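You operate a simulated robot arm through the tools that you are given. There is no shell and no other tool. Be economical: measure what you need, move in short steps, check, and stop when the job is done.

Carry out the task below with a simulated robot arm. There is one attempt and no reset: what you move stays moved.

## Task
The socket strip has tripped: unplug the charger, reset the strip and switch it on again.
Fine: switch it off first; one press; lay the orange plug on the counter; the table lamp shines again.

It is judged by the outcome, as a careful person would: the job done as asked, and still so three seconds after it is handed in. It fails if anything else is knocked over, pushed out of place, dropped, spilled or broken.

## Robot
A 7-joint arm with a fingered hand on a trunk, on a base that drives. Base frame: it is fixed to the floor where the robot stands at the start and does not move with it; the origin is under the middle of the robot, x ahead of it, y to its left, z up; the surface under the hand at the start is at about z = 900. Readings come in mm, rad, newtons and seconds.
With the tool pointing down near the work surface it reaches from about 100 to 620 mm from the robot's upright axis, wherever it stands. Its first joint turns from -2.897 to 2.897 rad. Places, roughly: plug (4x3x4 cm) [700, -200, 1400]; reset button [800, -300, 1400]; socket strip [800, -100, 1400]; socket strip switch [700, 0, 1400]. Payload 4 kg.
The tool frame sits at the grasp point between the pads (the TCP): z along the fingers, y along the line on which they close. The tips reach 26 mm beyond it. Largest opening 148 mm; the body of the gripper starts 73 mm behind the TCP. The gripper is a hand of 3 fingers: y runs from the thumb to the fingers, the wrist lies at [0, 0, -239] in the tool frame.
Orientation is that of the tool frame in the base frame, as a unit quaternion [x, y, z, w]. With the fingers straight down and closing along the base's y, the tool's x points along the base's -x, its y along +y and its z along -z.

## Interface
- The arm moves only by the tool step_arm. Its argument "commands" is a list of rows, each an object of numbers (a shift or turn left out is 0): "dx", "dy", "dz": the shift along the base's x, y, z in mm; "rx", "ry", "rz": the turn, a rotation vector about the base's x, y, z in rad. In form: [{"dx": .., "dy": .., "dz": .., "rx": .., "ry": .., "rz": ..}, ...]. A call has 1 to 8 rows; each row is the pose to reach, as a shift and turn from the pose commanded when the call began. Each row takes 0.2 s and may step no farther than 50 mm and 0.15 rad from the row before; otherwise, the whole call is refused. Where a pose cannot be reached the arm comes as near as it can. A force on the tool above 40 N (or 10 N above the force at the start of the call, whichever is more), or a blocked arm, ends the call early, and 0.2 s more pass. In this call time passes only in rows, and 0.2 s behind the last. The reply holds the time, the measured pose of the TCP, the force on the tool along the base axes, the opening and the grip force, in the units named above and with some noise, with the torque about the TCP (base axes, N m) and any sound that the robot's microphone picked up.
- Cameras (640 x 400 px; columns grow to the right, rows downward): "scene" is now at [24.6, 111.5, 1342.9]; the picture's right is [-0.41, -0.91, 0.00], its down [-0.33, 0.15, -0.93] and it looks along [0.85, -0.38, -0.36] (base axes); focal length 293 px, centre (320, 200). "wrist" rides on the gripper at [68, -39, -90] in the tool frame; the picture's right is [0.50, 0.87, 0.00], its down [-0.66, 0.38, -0.65] and it looks along [-0.57, 0.33, 0.76] (tool axes); focal length 222 px, centre (320, 200). There is no depth. A picture from a camera that has moved, and an enlarged one, comes with that camera's place and axes in the base frame and with its lens.
- snapshot(camera): a new picture of that camera. It takes no simulated time.
- raise_lower(by): slides the trunk up (or, below 0, down) by that many mm; the arm and the scene camera ride with it, the base frame stays. It gives what a move gives, with no picture.
- base_move(legs): drives the robot by 1 to 6 legs, each [ahead, left, turn to the left] in mm, mm and rad, along the robot's own axes; the way and the turn of a leg run together, so that a leg with both is an arc; at most 1500 mm and 3.142 rad a leg. The arm and the cameras ride along, it lands a little off, and it stops where it bumps. It gives what a move gives.
- curl_fingers(finger1, finger2, thumb_bend): sets how far each is bent, from 0 (flat) to 1 (curled in); at 0.3 the hand is open as for a grip, at 0.7 the pads meet at the TCP. One left out holds its place. A second passes; each finger stops where it meets its share of the squeeze, and holds until it gets a number again. It is the only way to open and close the hand. It gives what a move gives, with no picture; readings hold the bend of each and the force on the fingers (four entries, about 0 where the hand has none), thumb and palm.
- pan_tilt(pan, tilt): turns the head with the scene camera to pan (to the left, within 2.705 rad either way) and tilt (down, from -0.506 to 1.204), counted from straight ahead of the robot. It gives what a move gives.
- close_up(camera, box): a new picture of the part [left, top, right, bottom] of that camera's present view, enlarged. It takes no simulated time.
- job_done(): hands the job in; it is judged then, once.

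Go step by step. Nothing tells you exact positions but the pictures and the camera data: compare them with the known pose of the tool, close in by small moves and look again before you grip or let go. The budget is 120 turns and 78 pictures, counting those below and the enlarged ones. Unless the task says otherwise, let go and move clear before handing in, and close with one line.

The tools are called after "Request:" by a JSON object that holds its "fn" and its "kwargs". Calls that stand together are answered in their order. step_arm: Moves the arm, as the interface text tells. Its arguments: {"type":"object","properties":{"commands":{"type":"array","items":{"type":"object","properties":{"dx":{"type":"number"},"dy":{"type":"number"},"dz":{"type":"number"},"rx":{"type":"number"},"ry":{"type":"number"},"rz":{"type":"number"}}}}},"required":["commands"]} The other tools are called the same way: raise_lower (by) slides the trunk up or down; curl_fingers (finger1, finger2, thumb_bend) moves the fingers one by one; base_move (legs) drives the base; pan_tilt (pan, tilt) turns the head that bears the scene camera; snapshot (camera) takes a picture; close_up (camera, box) takes an enlarged picture of a part of a camera's view; job_done () hands the job in.

At the start:

```text
clock: 0.0
ee_pos: [364.4, -42.0, 999.9]
orientation: [-0.001, 1.0, 0.001, 0.0]
ft_force: [-0.3, 0.4, 0.4]
torque: [-0.01, 0.0, 0.0]
width: 147.9
grip_force: 0.2
shape: jaw
bend: [0.3, 0.3, 0.3]
finger forces: [0.0, 0.0, 0.0, 0.1, 0.0, 0.0]
trunk travel left (down, up): [-275.0, 315.0]
robot x, y, heading: [0.8, 1.8, -0.002]
head pan, tilt: [-0.426, 0.37]
```

scene: 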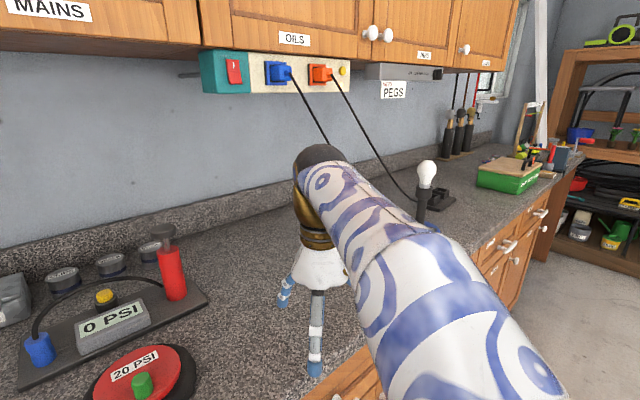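
wrist: 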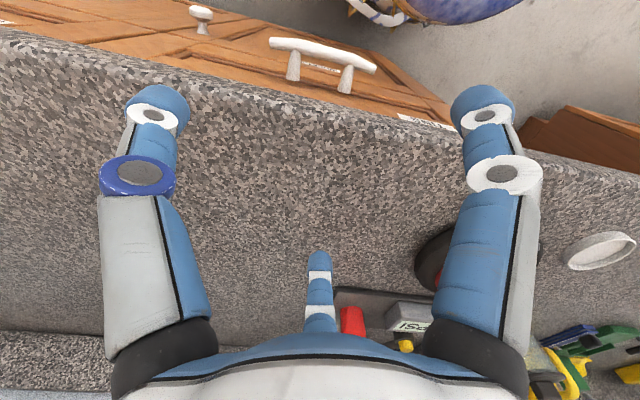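

The strip hangs under the wall cupboards with a red switch, a blue plug, an orange plug and a yellow button at the right. I'll look closer first.

Request:
{"fn": "close_up", "kwargs": {"camera": "scene", "box": [180, 30, 380, 155]}}

Request:
{"fn": "close_up", "kwargs": {"camera": "scene", "box": [300, 50, 560, 230]}}

```text
3.20 times, centred on (280, 92) of scene
camera zoom: at [24.6, 111.5, 1342.9], right [-0.41, -0.91, 0.0], down [-0.33, 0.15, -0.93], along [0.85, -0.38, -0.36], focal length 937 px, centre (448, 544)
```

zoom: 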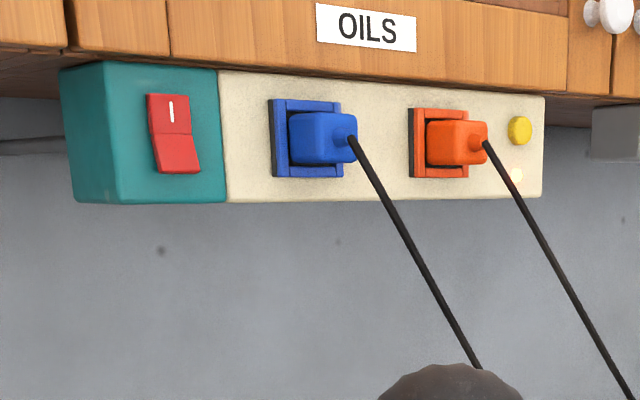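

```text
2.22 times, centred on (430, 140) of scene
camera zoom: at [24.6, 111.5, 1342.9], right [-0.41, -0.91, 0.0], down [-0.33, 0.15, -0.93], along [0.85, -0.38, -0.36], focal length 650 px, centre (76, 333)
```

zoom: 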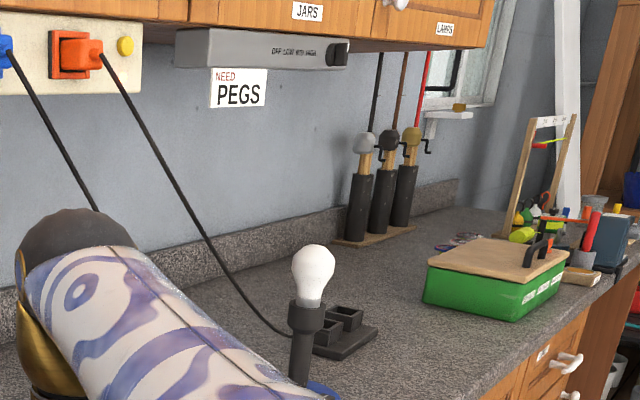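

The switch is near (750,0,1375), the orange plug near (700,-200,1370), and the button near (750,-280,1380). I'll raise the trunk and swing the hand to point forward.

Request:
{"fn": "raise_lower", "kwargs": {"by": 200}}

Request:
{"fn": "step_arm", "kwargs": {"commands": [{"dx": 10, "dy": 5, "dz": 10, "ry": -0.15}, {"dx": 20, "dy": 10, "dz": 20, "ry": -0.3}, {"dx": 30, "dy": 15, "dz": 30, "ry": -0.45}, {"dx": 40, "dy": 20, "dz": 40, "ry": -0.6}, {"dx": 50, "dy": 25, "dz": 50, "ry": -0.75}, {"dx": 60, "dy": 30, "dz": 60, "ry": -0.9}]}}

Request:
{"fn": "step_arm", "kwargs": {"commands": [{"dx": 10, "dz": 10, "ry": -0.15}, {"dx": 20, "dz": 20, "ry": -0.3}, {"dx": 30, "dz": 30, "ry": -0.45}, {"dx": 40, "dz": 40, "ry": -0.6}, {"dx": 50, "dz": 50, "ry": -0.67}]}}

Request:
{"fn": "snapshot", "kwargs": {"camera": "scene"}}

Request:
{"fn": "snapshot", "kwargs": {"camera": "wrist"}}

```text
clock: 2.2
ee_pos: [363.8, -41.1, 1198.6]
orientation: [-0.001, 1.0, -0.001, 0.0]
ft_force: [-0.2, -1.0, 0.1]
torque: [-0.01, -0.02, 0.0]
width: 148.0
grip_force: 0.1
shape: jaw
bend: [0.3, 0.3, 0.3]
finger forces: [0.0, 0.1, 0.0, 0.0, 0.0, 0.1]
trunk travel left (down, up): [-475.0, 115.0]
robot x, y, heading: [1.7, -0.8, -0.001]
head pan, tilt: [-0.426, 0.37]
```

```text
clock: 3.6
ee_pos: [423.3, -12.7, 1259.6]
orientation: [0.0, 0.9, 0.001, 0.436]
ft_force: [0.1, -0.7, -0.5]
torque: [0.0, -0.01, -0.03]
width: 148.0
grip_force: 0.1
shape: jaw
bend: [0.3, 0.3, 0.3]
finger forces: [0.1, 0.0, 0.1, 0.1, 0.0, 0.1]
trunk travel left (down, up): [-475.0, 115.0]
robot x, y, heading: [1.3, 2.1, -0.002]
head pan, tilt: [-0.426, 0.37]
```

```text
clock: 4.8
ee_pos: [475.3, -12.1, 1310.2]
orientation: [0.001, 0.707, -0.001, 0.707]
ft_force: [0.2, -0.5, -0.5]
torque: [-0.02, 0.02, 0.0]
width: 147.7
grip_force: 0.1
shape: jaw
bend: [0.3, 0.3, 0.3]
finger forces: [0.1, 0.0, 0.0, 0.0, 0.0, 0.1]
trunk travel left (down, up): [-475.0, 115.0]
robot x, y, heading: [0.2, -4.6, -0.0]
head pan, tilt: [-0.426, 0.37]
```

```text
73 pictures are left
camera scene: at [24.6, 111.6, 1542.9], right [-0.41, -0.91, 0.0], down [-0.33, 0.15, -0.93], along [0.85, -0.38, -0.36], focal length 293 px, centre (320, 200)
```

scene: 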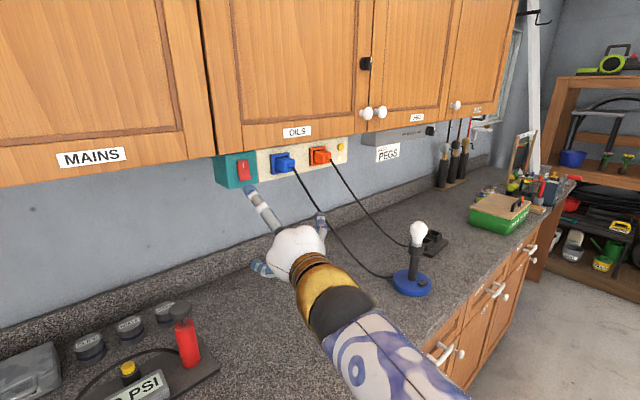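

```text
72 pictures are left
camera wrist: at [385.2, -51.0, 1244.0], right [0.0, 0.87, -0.5], down [-0.65, 0.38, 0.65], along [0.76, 0.33, 0.57], focal length 222 px, centre (320, 200)
```

wrist: 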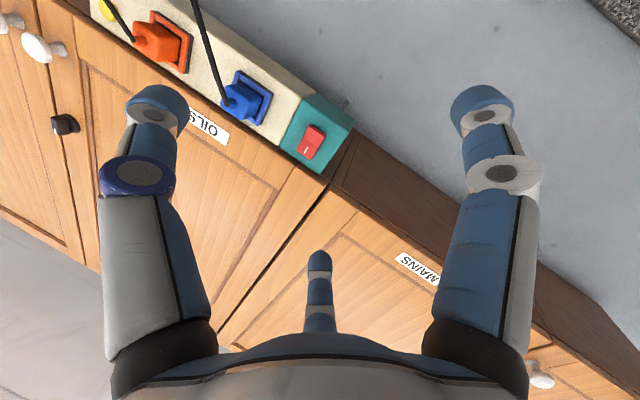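

Two scene heights now give me triangulation. I'll take zooms of the strip from both cameras.

Request:
{"fn": "close_up", "kwargs": {"camera": "scene", "box": [200, 110, 360, 210]}}

Request:
{"fn": "close_up", "kwargs": {"camera": "wrist", "box": [80, 0, 400, 200]}}

```text
4.00 times, centred on (280, 160) of scene
camera zoom: at [24.6, 111.6, 1542.9], right [-0.41, -0.91, 0.0], down [-0.33, 0.15, -0.93], along [0.85, -0.38, -0.36], focal length 1171 px, centre (480, 360)
```

zoom: 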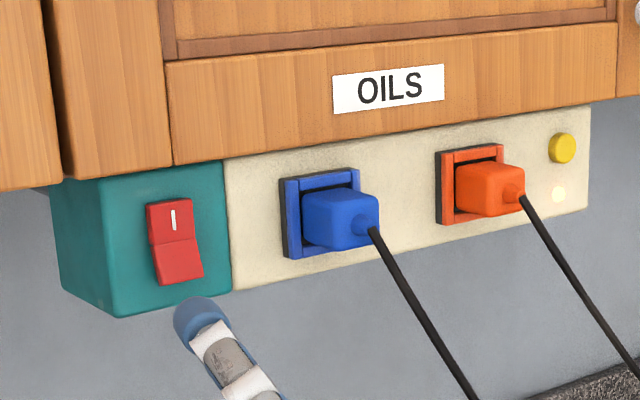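

```text
2.00 times, centred on (240, 100) of wrist
camera zoom: at [385.2, -51.0, 1244.0], right [0.0, 0.87, -0.5], down [-0.65, 0.38, 0.65], along [0.76, 0.33, 0.57], focal length 444 px, centre (480, 400)
```

zoom: 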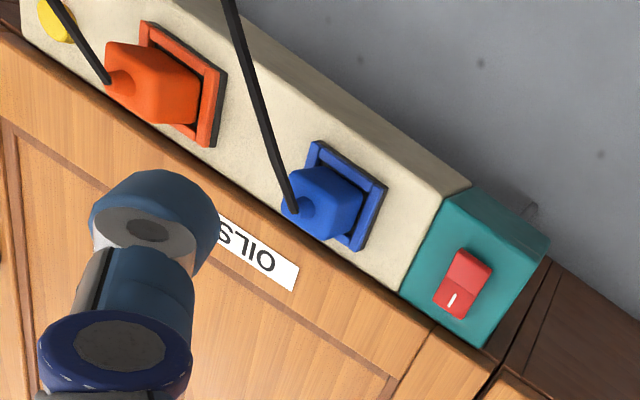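

The strip is yawed: its face runs from about (688,-28) to (779,-321), so its normal is about 0.30 rad off x. I'll turn the hand to match, curl the two fingers in and keep the thumb straight as a poker.

Request:
{"fn": "curl_fingers", "kwargs": {"finger1": 1.0, "finger2": 1.0, "thumb_bend": 0.3}}

Request:
{"fn": "step_arm", "kwargs": {"commands": [{"dx": 18, "dy": 12, "dz": 10, "rz": 0.1}, {"dx": 35, "dy": 24, "dz": 20, "rz": 0.2}, {"dx": 53, "dy": 36, "dz": 30, "rz": 0.3}, {"dx": 70, "dy": 48, "dz": 42, "rz": 0.3}]}}

Request:
{"fn": "snapshot", "kwargs": {"camera": "scene"}}

Request:
{"fn": "snapshot", "kwargs": {"camera": "wrist"}}

```text
clock: 5.8
ee_pos: [474.8, -12.0, 1310.5]
orientation: [0.0, 0.707, 0.001, 0.707]
ft_force: [-0.3, 0.9, -0.5]
torque: [0.03, 0.03, 0.01]
width: 63.6
grip_force: 0.0
shape: fingers
bend: [0.89, 0.89, 0.3]
finger forces: [0.0, 0.1, 0.1, 0.0, 0.0, 0.0]
trunk travel left (down, up): [-475.0, 115.0]
robot x, y, heading: [3.2, -1.0, 0.0]
head pan, tilt: [-0.426, 0.37]
```

```text
clock: 6.8
ee_pos: [542.7, 34.9, 1352.2]
orientation: [-0.106, 0.699, 0.106, 0.7]
ft_force: [-0.1, 0.2, 0.0]
torque: [-0.02, -0.01, 0.01]
width: 65.1
grip_force: 0.1
shape: fingers
bend: [0.92, 0.91, 0.3]
finger forces: [0.0, 0.0, 0.0, 0.0, 0.0, 0.0]
trunk travel left (down, up): [-475.0, 115.0]
robot x, y, heading: [1.9, -0.8, 0.001]
head pan, tilt: [-0.426, 0.37]
```

```text
69 pictures are left
camera scene: at [24.7, 111.4, 1542.9], right [-0.41, -0.91, 0.0], down [-0.33, 0.15, -0.93], along [0.85, -0.38, -0.36], focal length 293 px, centre (320, 200)
```

scene: 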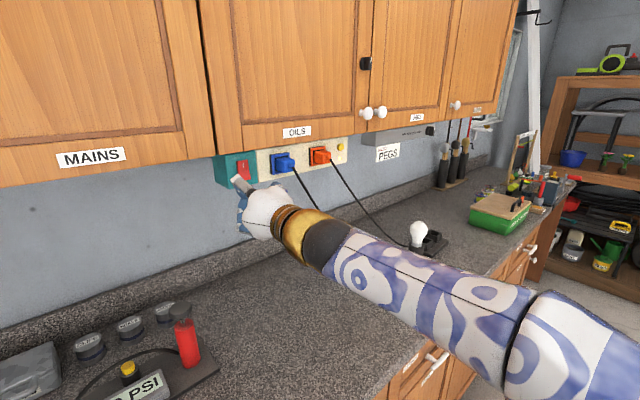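

```text
68 pictures are left
camera wrist: at [468.8, -28.6, 1285.7], right [-0.26, 0.83, -0.5], down [-0.74, 0.17, 0.66], along [0.63, 0.54, 0.57], focal length 222 px, centre (320, 200)
```

wrist: 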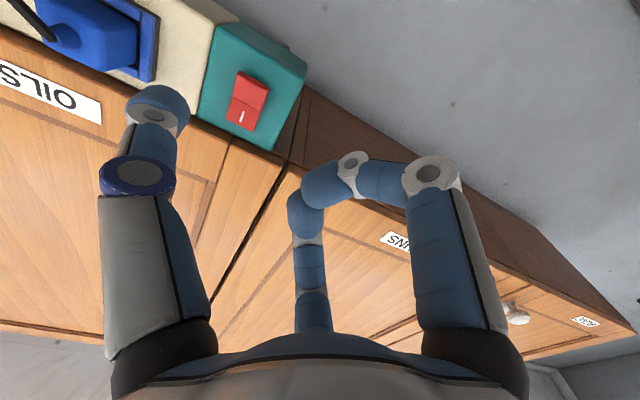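

The thumb is straight and the other fingers are out of the way. I'll check where the thumb tip sits against the rocker.

Request:
{"fn": "close_up", "kwargs": {"camera": "scene", "box": [200, 130, 296, 190]}}

```text
6.67 times, centred on (248, 160) of scene
camera zoom: at [24.7, 111.4, 1542.9], right [-0.41, -0.91, 0.0], down [-0.33, 0.15, -0.93], along [0.85, -0.38, -0.36], focal length 1951 px, centre (800, 467)
```

zoom: 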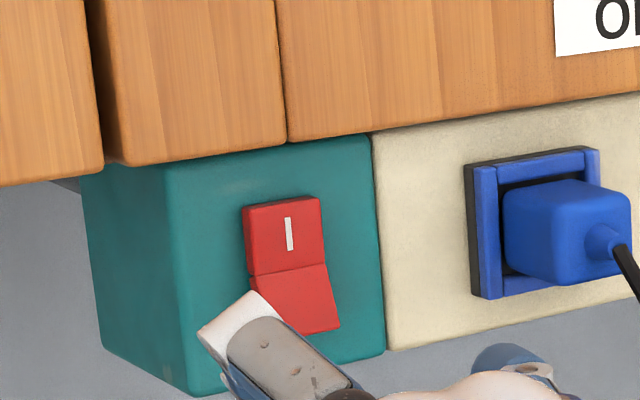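

The thumb tip is around (590,-38,1355). I'll shift left 20 mm, approach to about 30 mm from the rocker's lower half, and look again.

Request:
{"fn": "step_arm", "kwargs": {"commands": [{"dx": -6, "dy": 20, "dz": 0}, {"dx": 20, "dy": 28}, {"dx": 46, "dy": 36}]}}

Request:
{"fn": "close_up", "kwargs": {"camera": "scene", "box": [200, 130, 296, 190]}}

Request:
{"fn": "snapshot", "kwargs": {"camera": "wrist"}}

```text
clock: 7.6
ee_pos: [589.7, 71.4, 1350.7]
orientation: [-0.106, 0.7, 0.106, 0.699]
ft_force: [0.0, 0.8, -0.1]
torque: [-0.01, 0.03, 0.01]
width: 65.3
grip_force: 0.0
shape: fingers
bend: [0.92, 0.91, 0.3]
finger forces: [0.0, 0.0, 0.0, 0.1, 0.0, 0.0]
trunk travel left (down, up): [-475.0, 115.0]
robot x, y, heading: [0.2, 3.5, 0.005]
head pan, tilt: [-0.426, 0.37]
```

```text
6.67 times, centred on (248, 160) of scene
camera zoom: at [25.0, 111.5, 1542.9], right [-0.41, -0.91, 0.0], down [-0.33, 0.15, -0.93], along [0.85, -0.38, -0.36], focal length 1951 px, centre (800, 467)
```

zoom: 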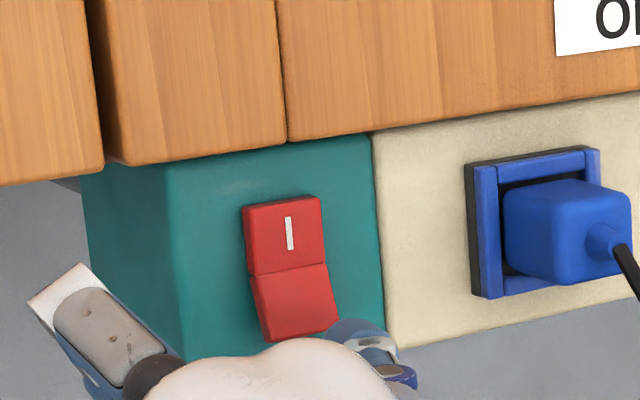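

```text
65 pictures are left
camera wrist: at [516.1, 8.0, 1285.1], right [-0.26, 0.83, -0.5], down [-0.74, 0.17, 0.66], along [0.63, 0.54, 0.57], focal length 222 px, centre (320, 200)
```

wrist: 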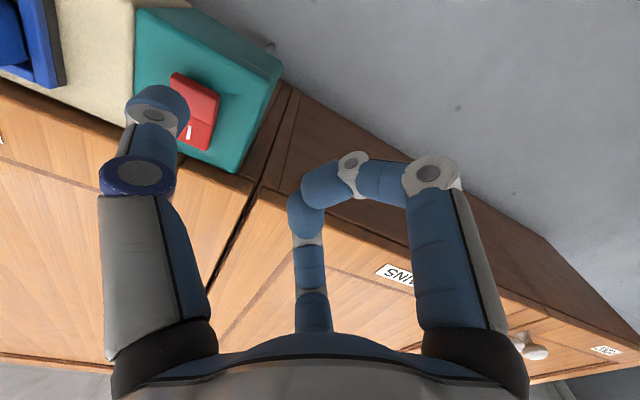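

The thumb tip is about 30 mm short of the rocker's lower half. I'll shift 5 mm left and press forward slowly.

Request:
{"fn": "step_arm", "kwargs": {"commands": [{"dx": 8, "dy": 8, "dz": 0}, {"dx": 18, "dy": 11}, {"dx": 22, "dy": 12.5}, {"dx": 26, "dy": 13.5}, {"dx": 30, "dy": 15}]}}

Request:
{"fn": "close_up", "kwargs": {"camera": "scene", "box": [200, 130, 296, 190]}}

```text
clock: 8.8
ee_pos: [617.1, 86.4, 1351.5]
orientation: [-0.105, 0.699, 0.105, 0.699]
ft_force: [-13.0, 0.2, -2.4]
torque: [0.22, 0.07, -0.99]
width: 66.8
grip_force: 5.8
shape: fingers
bend: [0.92, 0.91, 0.29]
finger forces: [0.0, 0.0, 0.1, 0.1, 12.3, 0.0]
trunk travel left (down, up): [-475.0, 115.0]
robot x, y, heading: [-1.3, 0.6, -0.002]
head pan, tilt: [-0.426, 0.37]
```

```text
6.67 times, centred on (248, 160) of scene
camera zoom: at [22.0, 111.5, 1542.9], right [-0.41, -0.91, 0.0], down [-0.33, 0.15, -0.93], along [0.85, -0.38, -0.36], focal length 1951 px, centre (800, 467)
```

zoom: 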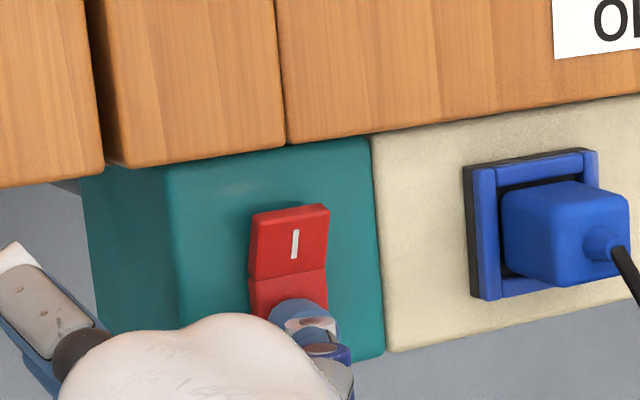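

The rocker's top half now stands out, so it looks flipped. I'll back off to confirm.

Request:
{"fn": "step_arm", "kwargs": {"commands": [{"dx": -30, "dy": -9}, {"dx": -70, "dy": -22}, {"dx": -100, "dy": -31}]}}

Request:
{"fn": "close_up", "kwargs": {"camera": "scene", "box": [200, 130, 360, 230]}}

```text
clock: 9.6
ee_pos: [518.6, 56.2, 1351.1]
orientation: [-0.105, 0.699, 0.105, 0.699]
ft_force: [-0.8, -0.5, -0.1]
torque: [0.02, -0.02, 0.01]
width: 65.7
grip_force: 0.0
shape: fingers
bend: [0.92, 0.92, 0.3]
finger forces: [0.0, 0.1, 0.1, 0.1, 0.0, 0.1]
trunk travel left (down, up): [-475.0, 115.0]
robot x, y, heading: [1.3, -0.6, -0.004]
head pan, tilt: [-0.426, 0.37]
```

```text
4.00 times, centred on (280, 180) of scene
camera zoom: at [24.2, 111.3, 1543.0], right [-0.41, -0.91, 0.0], down [-0.33, 0.15, -0.93], along [0.85, -0.38, -0.36], focal length 1171 px, centre (480, 280)
```

zoom: 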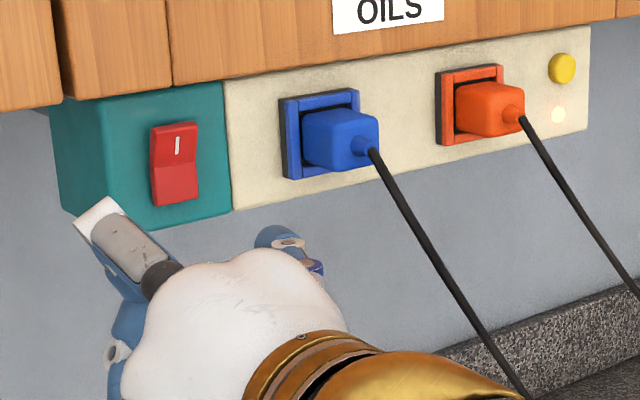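

The rocker is off. Next I'll open the hand and move in front of the orange plug at a standoff.

Request:
{"fn": "curl_fingers", "kwargs": {"finger1": 0.3, "finger2": 0.3, "thumb_bend": 0.3}}

Request:
{"fn": "step_arm", "kwargs": {"commands": [{"dx": 5, "dy": -40, "dz": 3}, {"dx": 17, "dy": -83, "dz": 6}, {"dx": 30, "dy": -126, "dz": 9}, {"dx": 44, "dy": -169, "dz": 12}, {"dx": 58, "dy": -212, "dz": 15}, {"dx": 72, "dy": -255, "dz": 18}, {"dx": 85, "dy": -298, "dz": 19}]}}

Request:
{"fn": "snapshot", "kwargs": {"camera": "scene"}}

Request:
{"fn": "snapshot", "kwargs": {"camera": "wrist"}}

```text
clock: 10.6
ee_pos: [519.8, 57.6, 1349.8]
orientation: [-0.104, 0.7, 0.104, 0.699]
ft_force: [-0.6, 0.2, 0.6]
torque: [0.0, -0.01, 0.0]
width: 127.1
grip_force: 0.0
shape: fingers
bend: [0.3, 0.3, 0.3]
finger forces: [0.0, 0.1, 0.0, 0.0, 0.0, 0.0]
trunk travel left (down, up): [-475.0, 115.0]
robot x, y, heading: [-1.0, 4.4, -0.003]
head pan, tilt: [-0.426, 0.37]
```

```text
clock: 12.2
ee_pos: [605.5, -241.7, 1372.0]
orientation: [-0.106, 0.7, 0.106, 0.699]
ft_force: [0.2, 0.2, -0.1]
torque: [-0.01, 0.02, -0.04]
width: 126.6
grip_force: 0.1
shape: fingers
bend: [0.3, 0.3, 0.3]
finger forces: [0.0, 0.0, 0.0, 0.1, 0.1, 0.0]
trunk travel left (down, up): [-475.0, 115.0]
robot x, y, heading: [1.1, 2.2, -0.002]
head pan, tilt: [-0.426, 0.37]
```

```text
62 pictures are left
camera scene: at [25.0, 110.9, 1542.9], right [-0.41, -0.91, 0.0], down [-0.33, 0.15, -0.93], along [0.85, -0.38, -0.36], focal length 293 px, centre (320, 200)
```

scene: 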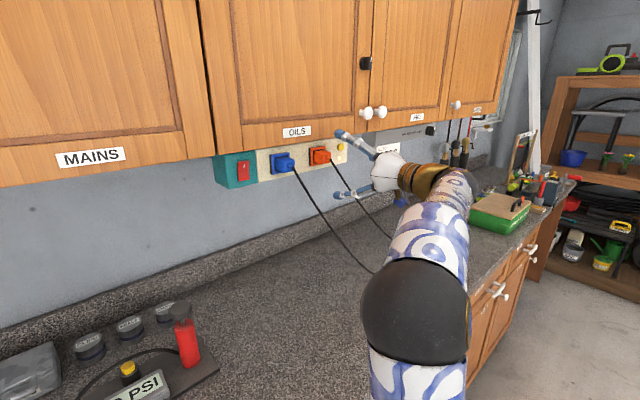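

```text
61 pictures are left
camera wrist: at [530.8, -305.7, 1306.4], right [-0.26, 0.83, -0.5], down [-0.74, 0.17, 0.66], along [0.63, 0.54, 0.57], focal length 222 px, centre (320, 200)
```

wrist: 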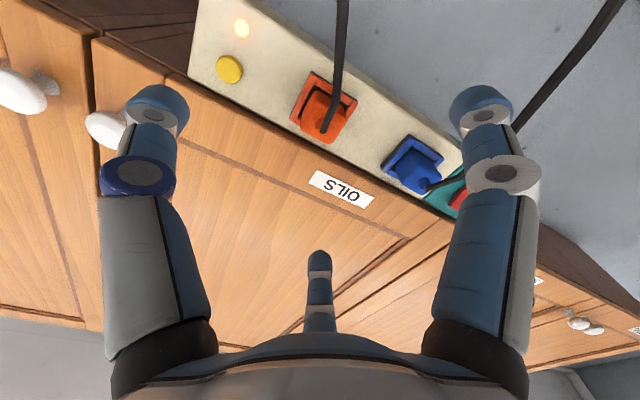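

The hand is lined up with the plug within a few mm, and its cord leaves through the gap between thumb and lower finger. I'll approach, pausing partway to check.

Request:
{"fn": "step_arm", "kwargs": {"commands": [{"dx": 33, "dy": 10.5, "dz": -2}, {"dx": 67, "dy": 21, "dz": -2}]}}

Request:
{"fn": "snapshot", "kwargs": {"camera": "wrist"}}

Request:
{"fn": "close_up", "kwargs": {"camera": "scene", "box": [260, 100, 420, 200]}}

```text
clock: 12.8
ee_pos: [671.9, -220.9, 1369.0]
orientation: [-0.105, 0.7, 0.106, 0.698]
ft_force: [1.0, -0.7, 0.4]
torque: [0.0, 0.01, 0.02]
width: 127.1
grip_force: 0.1
shape: fingers
bend: [0.3, 0.3, 0.3]
finger forces: [0.1, 0.1, 0.1, 0.1, 0.1, 0.0]
trunk travel left (down, up): [-475.0, 115.0]
robot x, y, heading: [-2.6, 0.2, 0.002]
head pan, tilt: [-0.426, 0.37]
```

```text
60 pictures are left
camera wrist: at [597.6, -284.3, 1303.0], right [-0.26, 0.83, -0.5], down [-0.74, 0.17, 0.66], along [0.63, 0.54, 0.57], focal length 222 px, centre (320, 200)
```

wrist: 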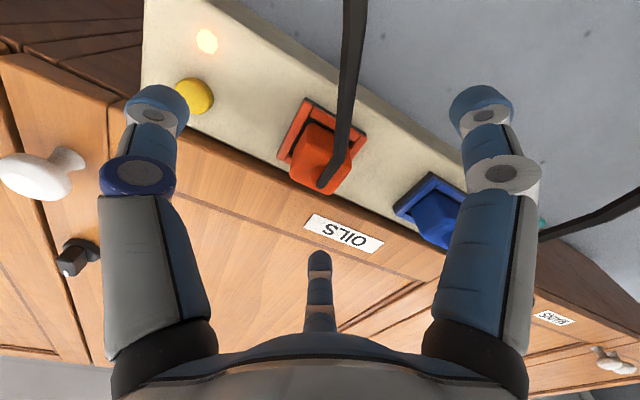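

```text
4.00 times, centred on (340, 150) of scene
camera zoom: at [25.2, 111.3, 1542.9], right [-0.41, -0.91, 0.0], down [-0.33, 0.15, -0.93], along [0.85, -0.38, -0.36], focal length 1171 px, centre (240, 400)
```

zoom: 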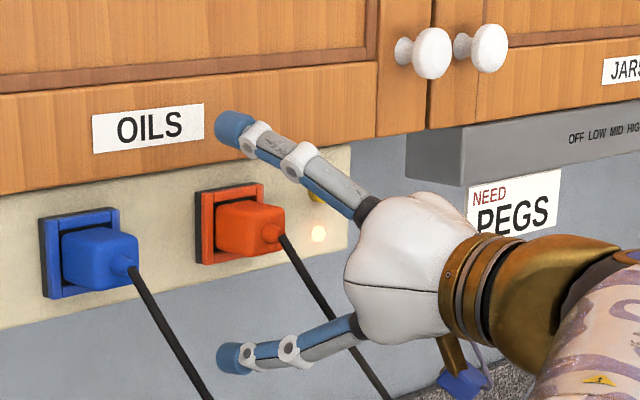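

The fingers close radially around the TCP, so the thumb will take the plug's right side and the two fingers its left corners. I'll go in 30 mm and close.

Request:
{"fn": "step_arm", "kwargs": {"commands": [{"dx": 15, "dy": 5, "dz": 1}, {"dx": 29, "dy": 9.5, "dz": 1}]}}

Request:
{"fn": "curl_fingers", "kwargs": {"finger1": 0.5, "finger2": 0.5, "thumb_bend": 0.5}}

Request:
{"fn": "snapshot", "kwargs": {"camera": "wrist"}}

Request:
{"fn": "close_up", "kwargs": {"camera": "scene", "box": [280, 110, 408, 190]}}

```text
clock: 13.4
ee_pos: [701.3, -210.7, 1371.0]
orientation: [-0.105, 0.699, 0.105, 0.699]
ft_force: [1.2, -0.2, 0.9]
torque: [0.01, 0.01, 0.02]
width: 126.9
grip_force: 0.1
shape: fingers
bend: [0.3, 0.3, 0.3]
finger forces: [0.1, 0.1, 0.0, 0.0, 0.1, 0.0]
trunk travel left (down, up): [-475.0, 115.0]
robot x, y, heading: [0.8, -1.2, 0.004]
head pan, tilt: [-0.426, 0.37]
```

```text
clock: 14.4
ee_pos: [696.5, -211.5, 1373.6]
orientation: [-0.106, 0.698, 0.106, 0.7]
ft_force: [-15.0, -2.9, 2.3]
torque: [0.31, -0.88, 0.57]
width: 62.4
grip_force: 8.6
shape: fingers
bend: [0.5, 0.43, 0.5]
finger forces: [0.1, 15.8, 0.0, 0.1, 0.0, 0.0]
trunk travel left (down, up): [-475.0, 115.0]
robot x, y, heading: [1.2, 3.7, -0.002]
head pan, tilt: [-0.426, 0.37]
```

```text
58 pictures are left
camera wrist: at [622.5, -275.9, 1306.5], right [-0.25, 0.83, -0.5], down [-0.74, 0.17, 0.65], along [0.63, 0.54, 0.57], focal length 222 px, centre (320, 200)
```

wrist: 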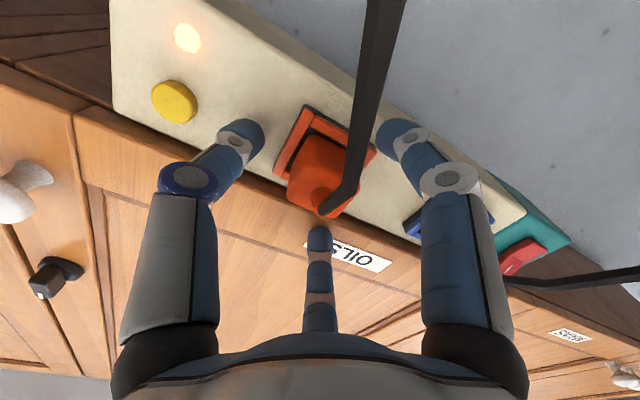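

```text
5.00 times, centred on (344, 150) of scene
camera zoom: at [20.9, 110.7, 1543.1], right [-0.41, -0.91, 0.0], down [-0.33, 0.15, -0.93], along [0.85, -0.38, -0.36], focal length 1463 px, centre (200, 450)
```

zoom: 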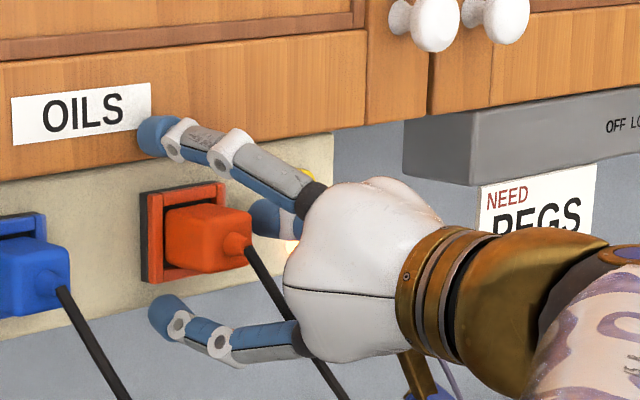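

The upper finger bears on the cupboard front as it curls. I'll back off 12 mm and close further.

Request:
{"fn": "step_arm", "kwargs": {"commands": [{"dx": -11.5, "dy": -3.5, "dz": -1}]}}

Request:
{"fn": "curl_fingers", "kwargs": {"finger1": 0.53, "finger2": 0.53, "thumb_bend": 0.53}}

Request:
{"fn": "snapshot", "kwargs": {"camera": "wrist"}}

Request:
{"fn": "close_up", "kwargs": {"camera": "scene", "box": [280, 110, 408, 190]}}

```text
clock: 14.8
ee_pos: [689.9, -213.1, 1368.7]
orientation: [-0.107, 0.7, 0.106, 0.698]
ft_force: [0.0, 0.7, 0.8]
torque: [0.02, -0.02, 0.0]
width: 62.7
grip_force: 0.1
shape: fingers
bend: [0.5, 0.5, 0.5]
finger forces: [0.0, 0.1, 0.1, 0.0, 0.0, 0.0]
trunk travel left (down, up): [-475.0, 115.0]
robot x, y, heading: [-0.6, -1.3, 0.001]
head pan, tilt: [-0.426, 0.37]
```

```text
clock: 15.8
ee_pos: [689.6, -212.9, 1369.9]
orientation: [-0.106, 0.698, 0.106, 0.7]
ft_force: [1.0, 0.3, -0.6]
torque: [0.0, 0.01, 0.01]
width: 53.0
grip_force: 0.0
shape: fingers
bend: [0.53, 0.53, 0.53]
finger forces: [0.1, 0.0, 0.0, 0.0, 0.1, 0.1]
trunk travel left (down, up): [-475.0, 115.0]
robot x, y, heading: [-1.8, -4.1, -0.001]
head pan, tilt: [-0.426, 0.37]
```

```text
56 pictures are left
camera wrist: at [614.7, -277.5, 1304.0], right [-0.26, 0.83, -0.5], down [-0.74, 0.17, 0.66], along [0.63, 0.54, 0.57], focal length 222 px, centre (320, 200)
```

wrist: 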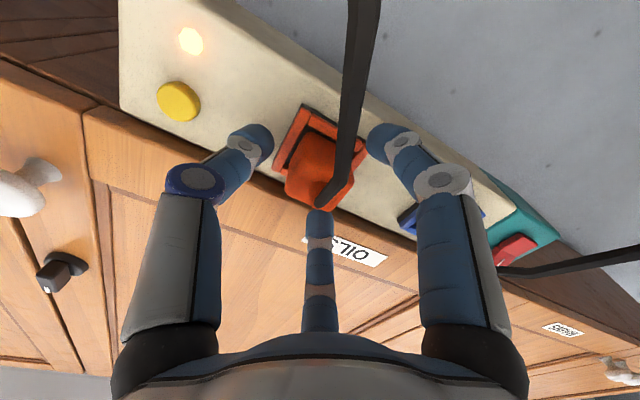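

```text
5.00 times, centred on (344, 150) of scene
camera zoom: at [24.7, 111.4, 1542.9], right [-0.41, -0.91, 0.0], down [-0.33, 0.15, -0.93], along [0.85, -0.38, -0.36], focal length 1463 px, centre (200, 450)
```

zoom: 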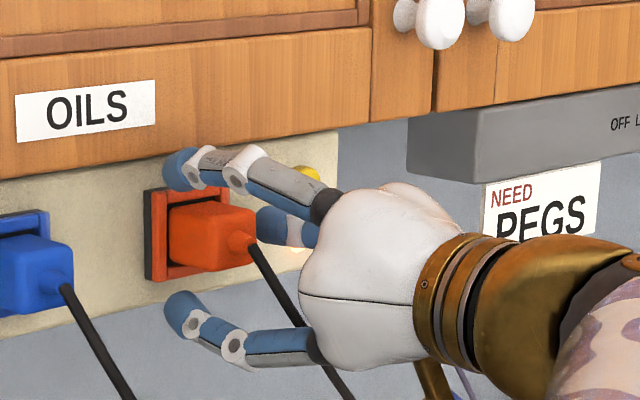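

The fingers now ring the plug. I'll close until they grip.

Request:
{"fn": "curl_fingers", "kwargs": {"finger1": 0.7, "finger2": 0.7, "thumb_bend": 0.7}}

Request:
{"fn": "snapshot", "kwargs": {"camera": "wrist"}}

Request:
{"fn": "close_up", "kwargs": {"camera": "scene", "box": [280, 110, 408, 190]}}

```text
clock: 16.8
ee_pos: [690.5, -213.8, 1370.3]
orientation: [-0.106, 0.701, 0.106, 0.698]
ft_force: [0.3, -0.3, 0.0]
torque: [0.0, 0.01, 0.03]
width: 24.6
grip_force: 11.7
shape: fingers
bend: [0.61, 0.61, 0.64]
finger forces: [7.4, 6.8, 0.0, 0.1, 9.5, 0.2]
trunk travel left (down, up): [-475.0, 115.0]
robot x, y, heading: [0.5, 3.6, -0.002]
head pan, tilt: [-0.426, 0.37]
heard: snap
```

```text
54 pictures are left
camera wrist: at [615.0, -277.8, 1303.6], right [-0.26, 0.83, -0.5], down [-0.74, 0.17, 0.66], along [0.63, 0.54, 0.57], focal length 222 px, centre (320, 200)
```

wrist: 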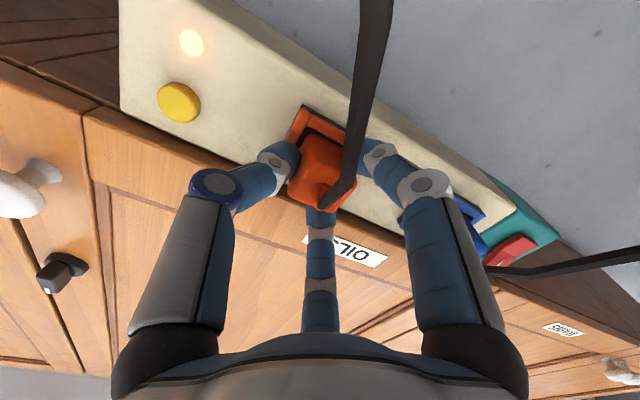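

```text
5.00 times, centred on (344, 150) of scene
camera zoom: at [25.0, 110.9, 1543.0], right [-0.41, -0.91, 0.0], down [-0.33, 0.15, -0.93], along [0.85, -0.38, -0.36], focal length 1463 px, centre (200, 450)
```

zoom: 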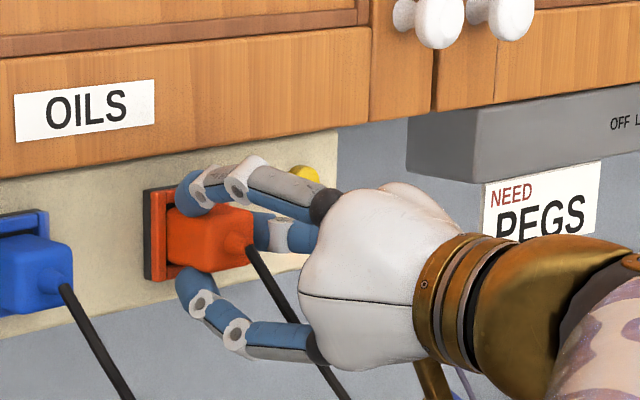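

All three fingers bear on the plug. I'll pull straight out along the strip's normal.

Request:
{"fn": "step_arm", "kwargs": {"commands": [{"dx": -5, "dy": -1.5}, {"dx": -12, "dy": -3.7}, {"dx": -24, "dy": -7.5}, {"dx": -38, "dy": -11.8}, {"dx": -57, "dy": -17.8}]}}

Request:
{"fn": "snapshot", "kwargs": {"camera": "wrist"}}

Request:
{"fn": "close_up", "kwargs": {"camera": "scene", "box": [240, 110, 432, 230]}}

```text
clock: 18.0
ee_pos: [631.4, -231.6, 1368.9]
orientation: [-0.107, 0.699, 0.106, 0.699]
ft_force: [0.4, -1.0, 0.0]
torque: [0.01, 0.0, 0.02]
width: 24.7
grip_force: 11.8
shape: fingers
bend: [0.61, 0.61, 0.64]
finger forces: [7.3, 6.7, 0.0, 0.1, 9.5, 0.0]
trunk travel left (down, up): [-475.0, 115.0]
robot x, y, heading: [4.3, 2.8, 0.002]
head pan, tilt: [-0.426, 0.37]
```

```text
52 pictures are left
camera wrist: at [557.5, -295.7, 1303.7], right [-0.26, 0.83, -0.5], down [-0.74, 0.17, 0.66], along [0.63, 0.54, 0.57], focal length 222 px, centre (320, 200)
```

wrist: 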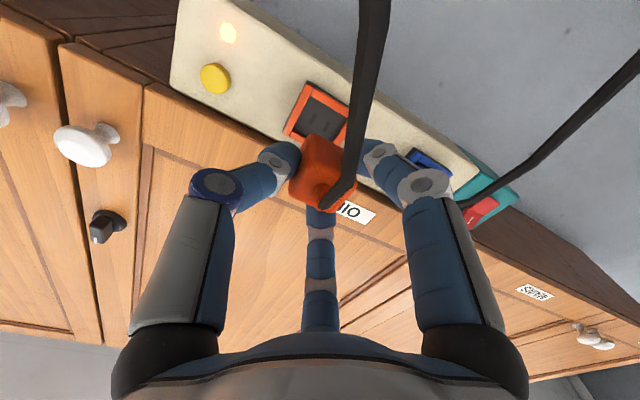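

```text
3.33 times, centred on (336, 170) of scene
camera zoom: at [24.6, 111.4, 1543.0], right [-0.41, -0.91, 0.0], down [-0.33, 0.15, -0.93], along [0.85, -0.38, -0.36], focal length 976 px, centre (267, 300)
```

zoom: 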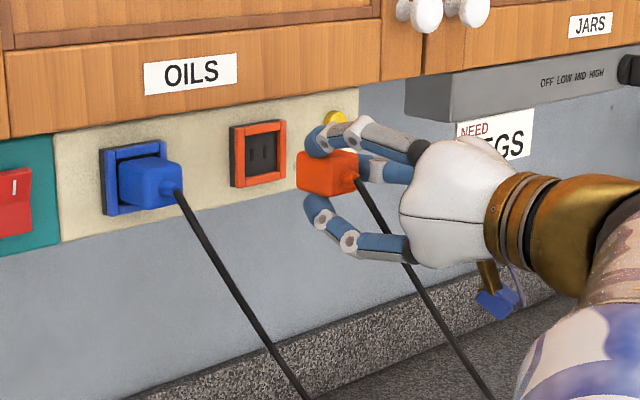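

The plug is out. I'll retract another 50 mm to clear the blue cord, then lower the trunk toward the counter.

Request:
{"fn": "step_arm", "kwargs": {"commands": [{"dx": -24, "dy": -8}, {"dx": -48, "dy": -25}]}}

Request:
{"fn": "raise_lower", "kwargs": {"by": -200}}

Request:
{"fn": "snapshot", "kwargs": {"camera": "scene"}}

Request:
{"fn": "snapshot", "kwargs": {"camera": "wrist"}}

```text
clock: 18.6
ee_pos: [583.5, -256.8, 1368.5]
orientation: [-0.105, 0.699, 0.105, 0.699]
ft_force: [0.4, 0.5, -0.2]
torque: [-0.02, 0.02, -0.01]
width: 24.5
grip_force: 11.9
shape: fingers
bend: [0.61, 0.61, 0.64]
finger forces: [7.2, 6.9, 0.1, 0.0, 9.5, 0.0]
trunk travel left (down, up): [-475.0, 115.0]
robot x, y, heading: [3.4, -4.1, -0.001]
head pan, tilt: [-0.426, 0.37]
```

```text
clock: 20.7
ee_pos: [583.7, -256.1, 1169.0]
orientation: [-0.105, 0.699, 0.105, 0.699]
ft_force: [0.2, -0.2, 0.2]
torque: [0.01, 0.03, -0.02]
width: 24.7
grip_force: 12.2
shape: fingers
bend: [0.61, 0.61, 0.64]
finger forces: [7.3, 6.9, 0.0, 0.0, 9.4, 0.0]
trunk travel left (down, up): [-275.0, 315.0]
robot x, y, heading: [-1.1, -4.9, 0.001]
head pan, tilt: [-0.426, 0.37]
```

```text
50 pictures are left
camera scene: at [24.7, 111.4, 1343.0], right [-0.41, -0.91, 0.0], down [-0.33, 0.15, -0.93], along [0.85, -0.38, -0.36], focal length 293 px, centre (320, 200)
```

scene: 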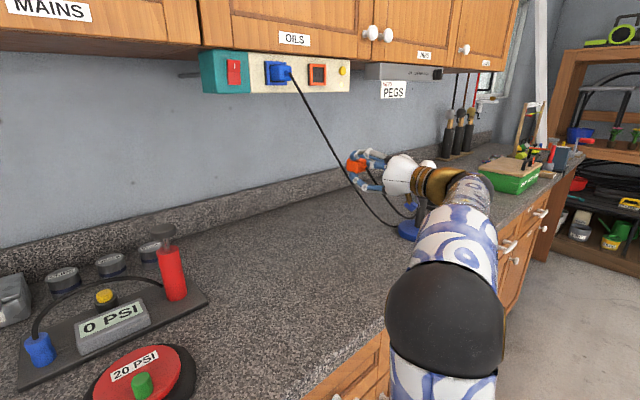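

```text
49 pictures are left
camera wrist: at [510.0, -319.7, 1103.3], right [-0.26, 0.83, -0.5], down [-0.74, 0.17, 0.66], along [0.63, 0.54, 0.57], focal length 222 px, centre (320, 200)
```

wrist: 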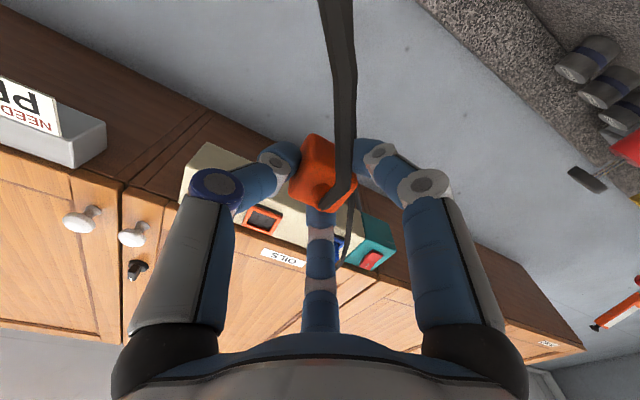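

The plug hangs in the hand in front of the cords. I'll pitch the hand down about 60° while lowering toward a clear spot near (620,-285).

Request:
{"fn": "step_arm", "kwargs": {"commands": [{"dx": 2, "dy": -4, "dz": -15, "rx": -0.044, "ry": 0.142}, {"dx": 4, "dy": -8, "dz": -30, "rx": -0.088, "ry": 0.284}, {"dx": 6, "dy": -12, "dz": -45, "rx": -0.132, "ry": 0.426}, {"dx": 8, "dy": -16, "dz": -60, "rx": -0.176, "ry": 0.568}, {"dx": 10, "dy": -20, "dz": -75, "rx": -0.22, "ry": 0.71}, {"dx": 12, "dy": -24, "dz": -90, "rx": -0.264, "ry": 0.852}, {"dx": 14, "dy": -28, "dz": -105, "rx": -0.308, "ry": 0.994}]}}

Request:
{"fn": "snapshot", "kwargs": {"camera": "scene"}}

Request:
{"fn": "snapshot", "kwargs": {"camera": "wrist"}}

```text
clock: 22.3
ee_pos: [584.0, -275.2, 1049.9]
orientation: [-0.144, 0.955, 0.04, 0.258]
ft_force: [0.6, -0.6, -0.5]
torque: [0.04, 0.0, 0.0]
width: 23.6
grip_force: 11.0
shape: fingers
bend: [0.61, 0.61, 0.64]
finger forces: [6.6, 6.5, 0.0, 0.0, 8.8, 0.0]
out of reach, approached as far as the arm can: row 7
trunk travel left (down, up): [-275.0, 315.0]
robot x, y, heading: [-0.5, 3.2, -0.001]
head pan, tilt: [-0.426, 0.37]
```

```text
48 pictures are left
camera scene: at [25.2, 110.3, 1343.0], right [-0.41, -0.91, 0.0], down [-0.33, 0.15, -0.93], along [0.85, -0.38, -0.36], focal length 293 px, centre (320, 200)
```

scene: 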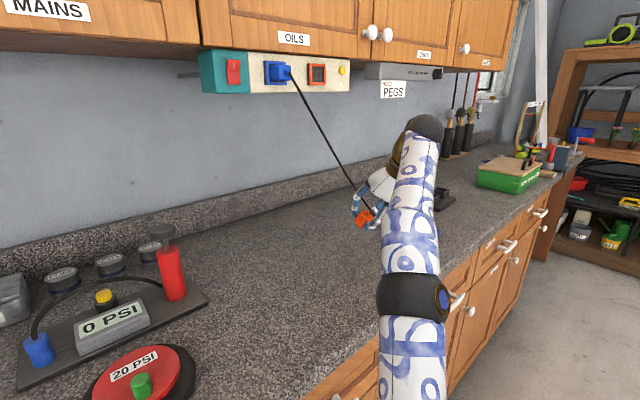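

```text
47 pictures are left
camera wrist: at [496.2, -343.0, 1096.4], right [-0.67, 0.7, -0.25], down [0.12, 0.43, 0.9], along [0.74, 0.57, -0.37], focal length 222 px, centre (320, 200)
```

wrist: 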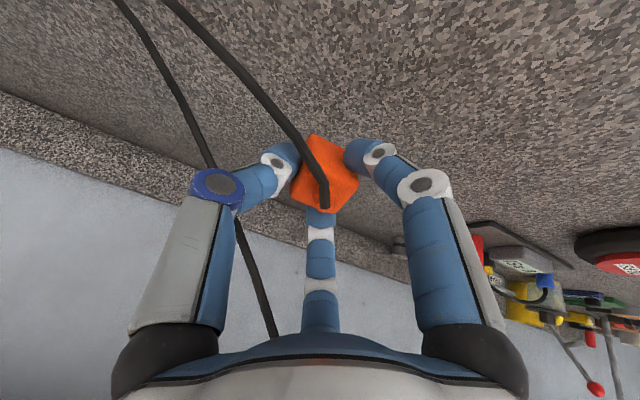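

Reach is limiting here, so I'll shift left to a better spot near (605,-225) and lower with the trunk.

Request:
{"fn": "step_arm", "kwargs": {"commands": [{"dx": 4, "dy": 28}, {"dx": 8, "dy": 55}]}}

Request:
{"fn": "raise_lower", "kwargs": {"by": -60}}

Request:
{"fn": "close_up", "kwargs": {"camera": "scene", "box": [280, 140, 440, 240]}}

Request:
{"fn": "snapshot", "kwargs": {"camera": "wrist"}}

```text
clock: 22.9
ee_pos: [589.6, -220.2, 1052.5]
orientation: [-0.143, 0.955, 0.038, 0.259]
ft_force: [0.0, -0.9, 0.1]
torque: [0.02, -0.01, 0.02]
width: 23.6
grip_force: 10.6
shape: fingers
bend: [0.61, 0.61, 0.64]
finger forces: [6.5, 6.4, 0.1, 0.0, 8.8, 0.0]
trunk travel left (down, up): [-275.0, 315.0]
robot x, y, heading: [-0.9, -2.5, -0.004]
head pan, tilt: [-0.426, 0.37]
```

```text
clock: 23.9
ee_pos: [589.5, -219.2, 991.6]
orientation: [-0.144, 0.954, 0.038, 0.258]
ft_force: [-0.1, 1.0, -0.1]
torque: [0.0, -0.02, -0.03]
width: 23.9
grip_force: 11.1
shape: fingers
bend: [0.61, 0.61, 0.64]
finger forces: [6.4, 6.4, 0.1, 0.1, 8.7, 0.0]
trunk travel left (down, up): [-215.0, 375.0]
robot x, y, heading: [1.3, 2.9, 0.0]
head pan, tilt: [-0.426, 0.37]
```

```text
4.00 times, centred on (360, 190) of scene
camera zoom: at [24.7, 111.4, 1282.9], right [-0.41, -0.91, 0.0], down [-0.33, 0.15, -0.93], along [0.85, -0.38, -0.36], focal length 1171 px, centre (160, 240)
```

zoom: 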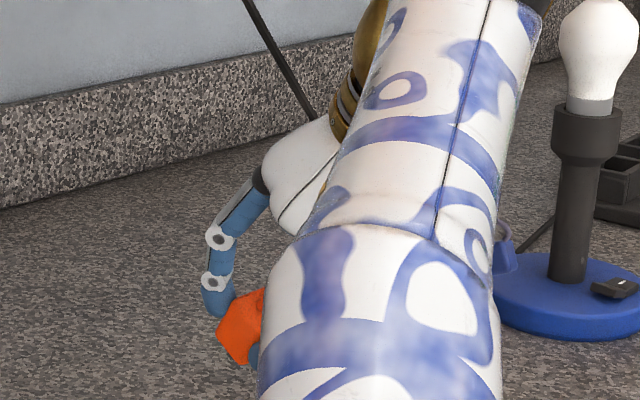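

```text
45 pictures are left
camera wrist: at [502.7, -286.9, 1038.0], right [-0.67, 0.7, -0.25], down [0.11, 0.43, 0.9], along [0.74, 0.57, -0.37], focal length 222 px, centre (320, 200)
```

wrist: 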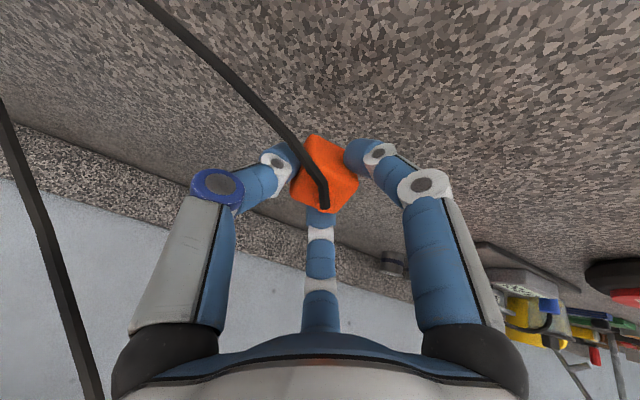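

The counter under the plug is clear. I'll lower gently until it touches.

Request:
{"fn": "step_arm", "kwargs": {"commands": [{"dz": -15}, {"dz": -22}, {"dz": -28}, {"dz": -33}, {"dz": -38}]}}

Request:
{"fn": "snapshot", "kwargs": {"camera": "wrist"}}

Request:
{"fn": "close_up", "kwargs": {"camera": "scene", "box": [280, 160, 408, 240]}}

```text
clock: 25.1
ee_pos: [589.9, -219.1, 954.5]
orientation: [-0.144, 0.954, 0.038, 0.259]
ft_force: [-0.2, -0.1, -0.5]
torque: [-0.01, 0.01, 0.01]
width: 23.3
grip_force: 10.5
shape: fingers
bend: [0.61, 0.61, 0.65]
finger forces: [6.5, 6.3, 0.0, 0.0, 8.6, 0.1]
trunk travel left (down, up): [-215.0, 375.0]
robot x, y, heading: [-2.6, 2.1, -0.002]
head pan, tilt: [-0.426, 0.37]
```

```text
44 pictures are left
camera wrist: at [502.7, -286.9, 999.6], right [-0.67, 0.7, -0.25], down [0.11, 0.43, 0.89], along [0.74, 0.57, -0.37], focal length 222 px, centre (320, 200)
```

wrist: 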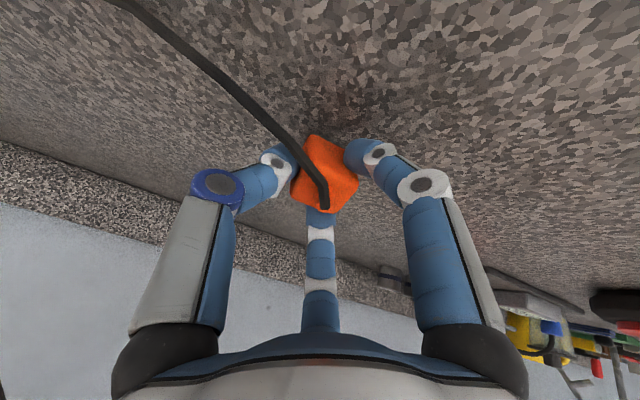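

```text
5.00 times, centred on (344, 200) of scene
camera zoom: at [24.7, 111.4, 1282.9], right [-0.41, -0.91, 0.0], down [-0.33, 0.15, -0.93], along [0.85, -0.38, -0.36], focal length 1463 px, centre (200, 200)
```

zoom: 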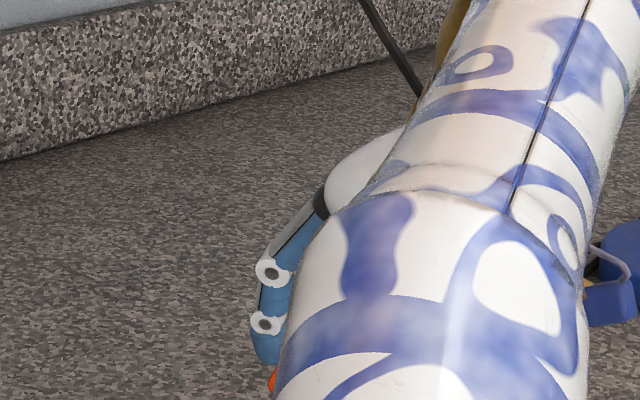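

There's no contact yet, so I'll keep going in 3 mm rows.

Request:
{"fn": "step_arm", "kwargs": {"commands": [{"dz": -3}, {"dz": -6}, {"dz": -9}, {"dz": -12}]}}

```text
clock: 26.1
ee_pos: [589.5, -219.2, 944.5]
orientation: [-0.144, 0.954, 0.038, 0.26]
ft_force: [2.1, -3.1, 14.4]
torque: [-0.03, -0.21, 0.02]
width: 22.9
grip_force: 14.2
shape: fingers
bend: [0.62, 0.61, 0.65]
finger forces: [6.4, 9.1, 0.0, 0.0, 12.3, 0.0]
trunk travel left (down, up): [-215.0, 375.0]
robot x, y, heading: [-2.4, 1.9, -0.002]
head pan, tilt: [-0.426, 0.37]
```

The plug is in contact. I'll ease up 2 mm and open the fingers a little.

Request:
{"fn": "step_arm", "kwargs": {"commands": [{"dz": 2}]}}

Request:
{"fn": "curl_fingers", "kwargs": {"finger1": 0.55, "finger2": 0.55, "thumb_bend": 0.55}}

Request:
{"fn": "snapshot", "kwargs": {"camera": "wrist"}}

```text
clock: 26.5
ee_pos: [589.2, -219.0, 944.7]
orientation: [-0.143, 0.954, 0.038, 0.26]
ft_force: [0.8, -2.3, 11.0]
torque: [0.01, -0.14, -0.01]
width: 22.6
grip_force: 13.7
shape: fingers
bend: [0.62, 0.61, 0.65]
finger forces: [7.1, 8.4, 0.0, 0.1, 11.7, 0.0]
trunk travel left (down, up): [-215.0, 375.0]
robot x, y, heading: [2.5, -3.9, -0.003]
head pan, tilt: [-0.426, 0.37]
```

```text
clock: 27.5
ee_pos: [590.7, -218.2, 943.9]
orientation: [-0.144, 0.954, 0.039, 0.258]
ft_force: [1.2, 0.3, 1.9]
torque: [0.03, -0.01, 0.03]
width: 42.3
grip_force: 0.7
shape: fingers
bend: [0.57, 0.55, 0.55]
finger forces: [1.5, 0.1, 0.0, 0.1, 0.0, 0.0]
trunk travel left (down, up): [-215.0, 375.0]
robot x, y, heading: [-1.3, -1.3, 0.005]
head pan, tilt: [-0.426, 0.37]
```

```text
42 pictures are left
camera wrist: at [502.7, -286.4, 989.7], right [-0.67, 0.7, -0.25], down [0.11, 0.43, 0.9], along [0.74, 0.57, -0.37], focal length 222 px, centre (320, 200)
```

wrist: 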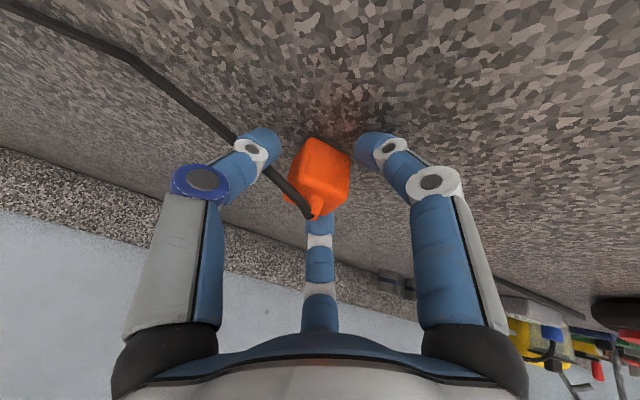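

The plug rests on the counter. I'll open fully and back out up along the hand axis.

Request:
{"fn": "curl_fingers", "kwargs": {"finger1": 0.35, "finger2": 0.35, "thumb_bend": 0.35}}

Request:
{"fn": "snapshot", "kwargs": {"camera": "wrist"}}

```text
clock: 28.5
ee_pos: [589.5, -218.0, 943.7]
orientation: [-0.144, 0.954, 0.039, 0.26]
ft_force: [3.5, -1.3, 11.6]
torque: [0.12, 0.04, 0.01]
width: 85.4
grip_force: 5.2
shape: fingers
bend: [0.46, 0.35, 0.35]
finger forces: [11.5, 0.1, 0.0, 0.0, 0.1, 0.0]
trunk travel left (down, up): [-215.0, 375.0]
robot x, y, heading: [2.3, 1.3, -0.003]
head pan, tilt: [-0.426, 0.37]
```

```text
41 pictures are left
camera wrist: at [502.4, -286.3, 990.1], right [-0.67, 0.7, -0.25], down [0.11, 0.43, 0.9], along [0.74, 0.57, -0.37], focal length 222 px, centre (320, 200)
```

wrist: 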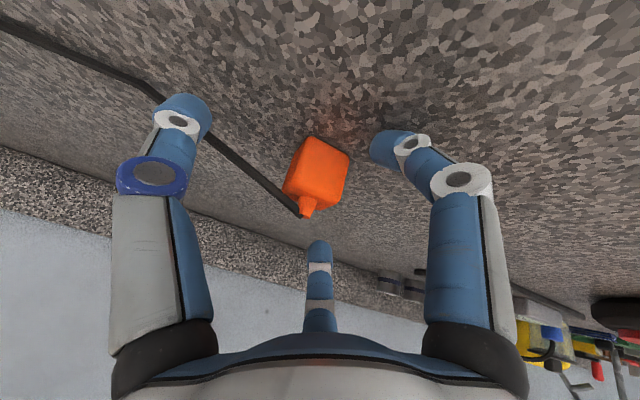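

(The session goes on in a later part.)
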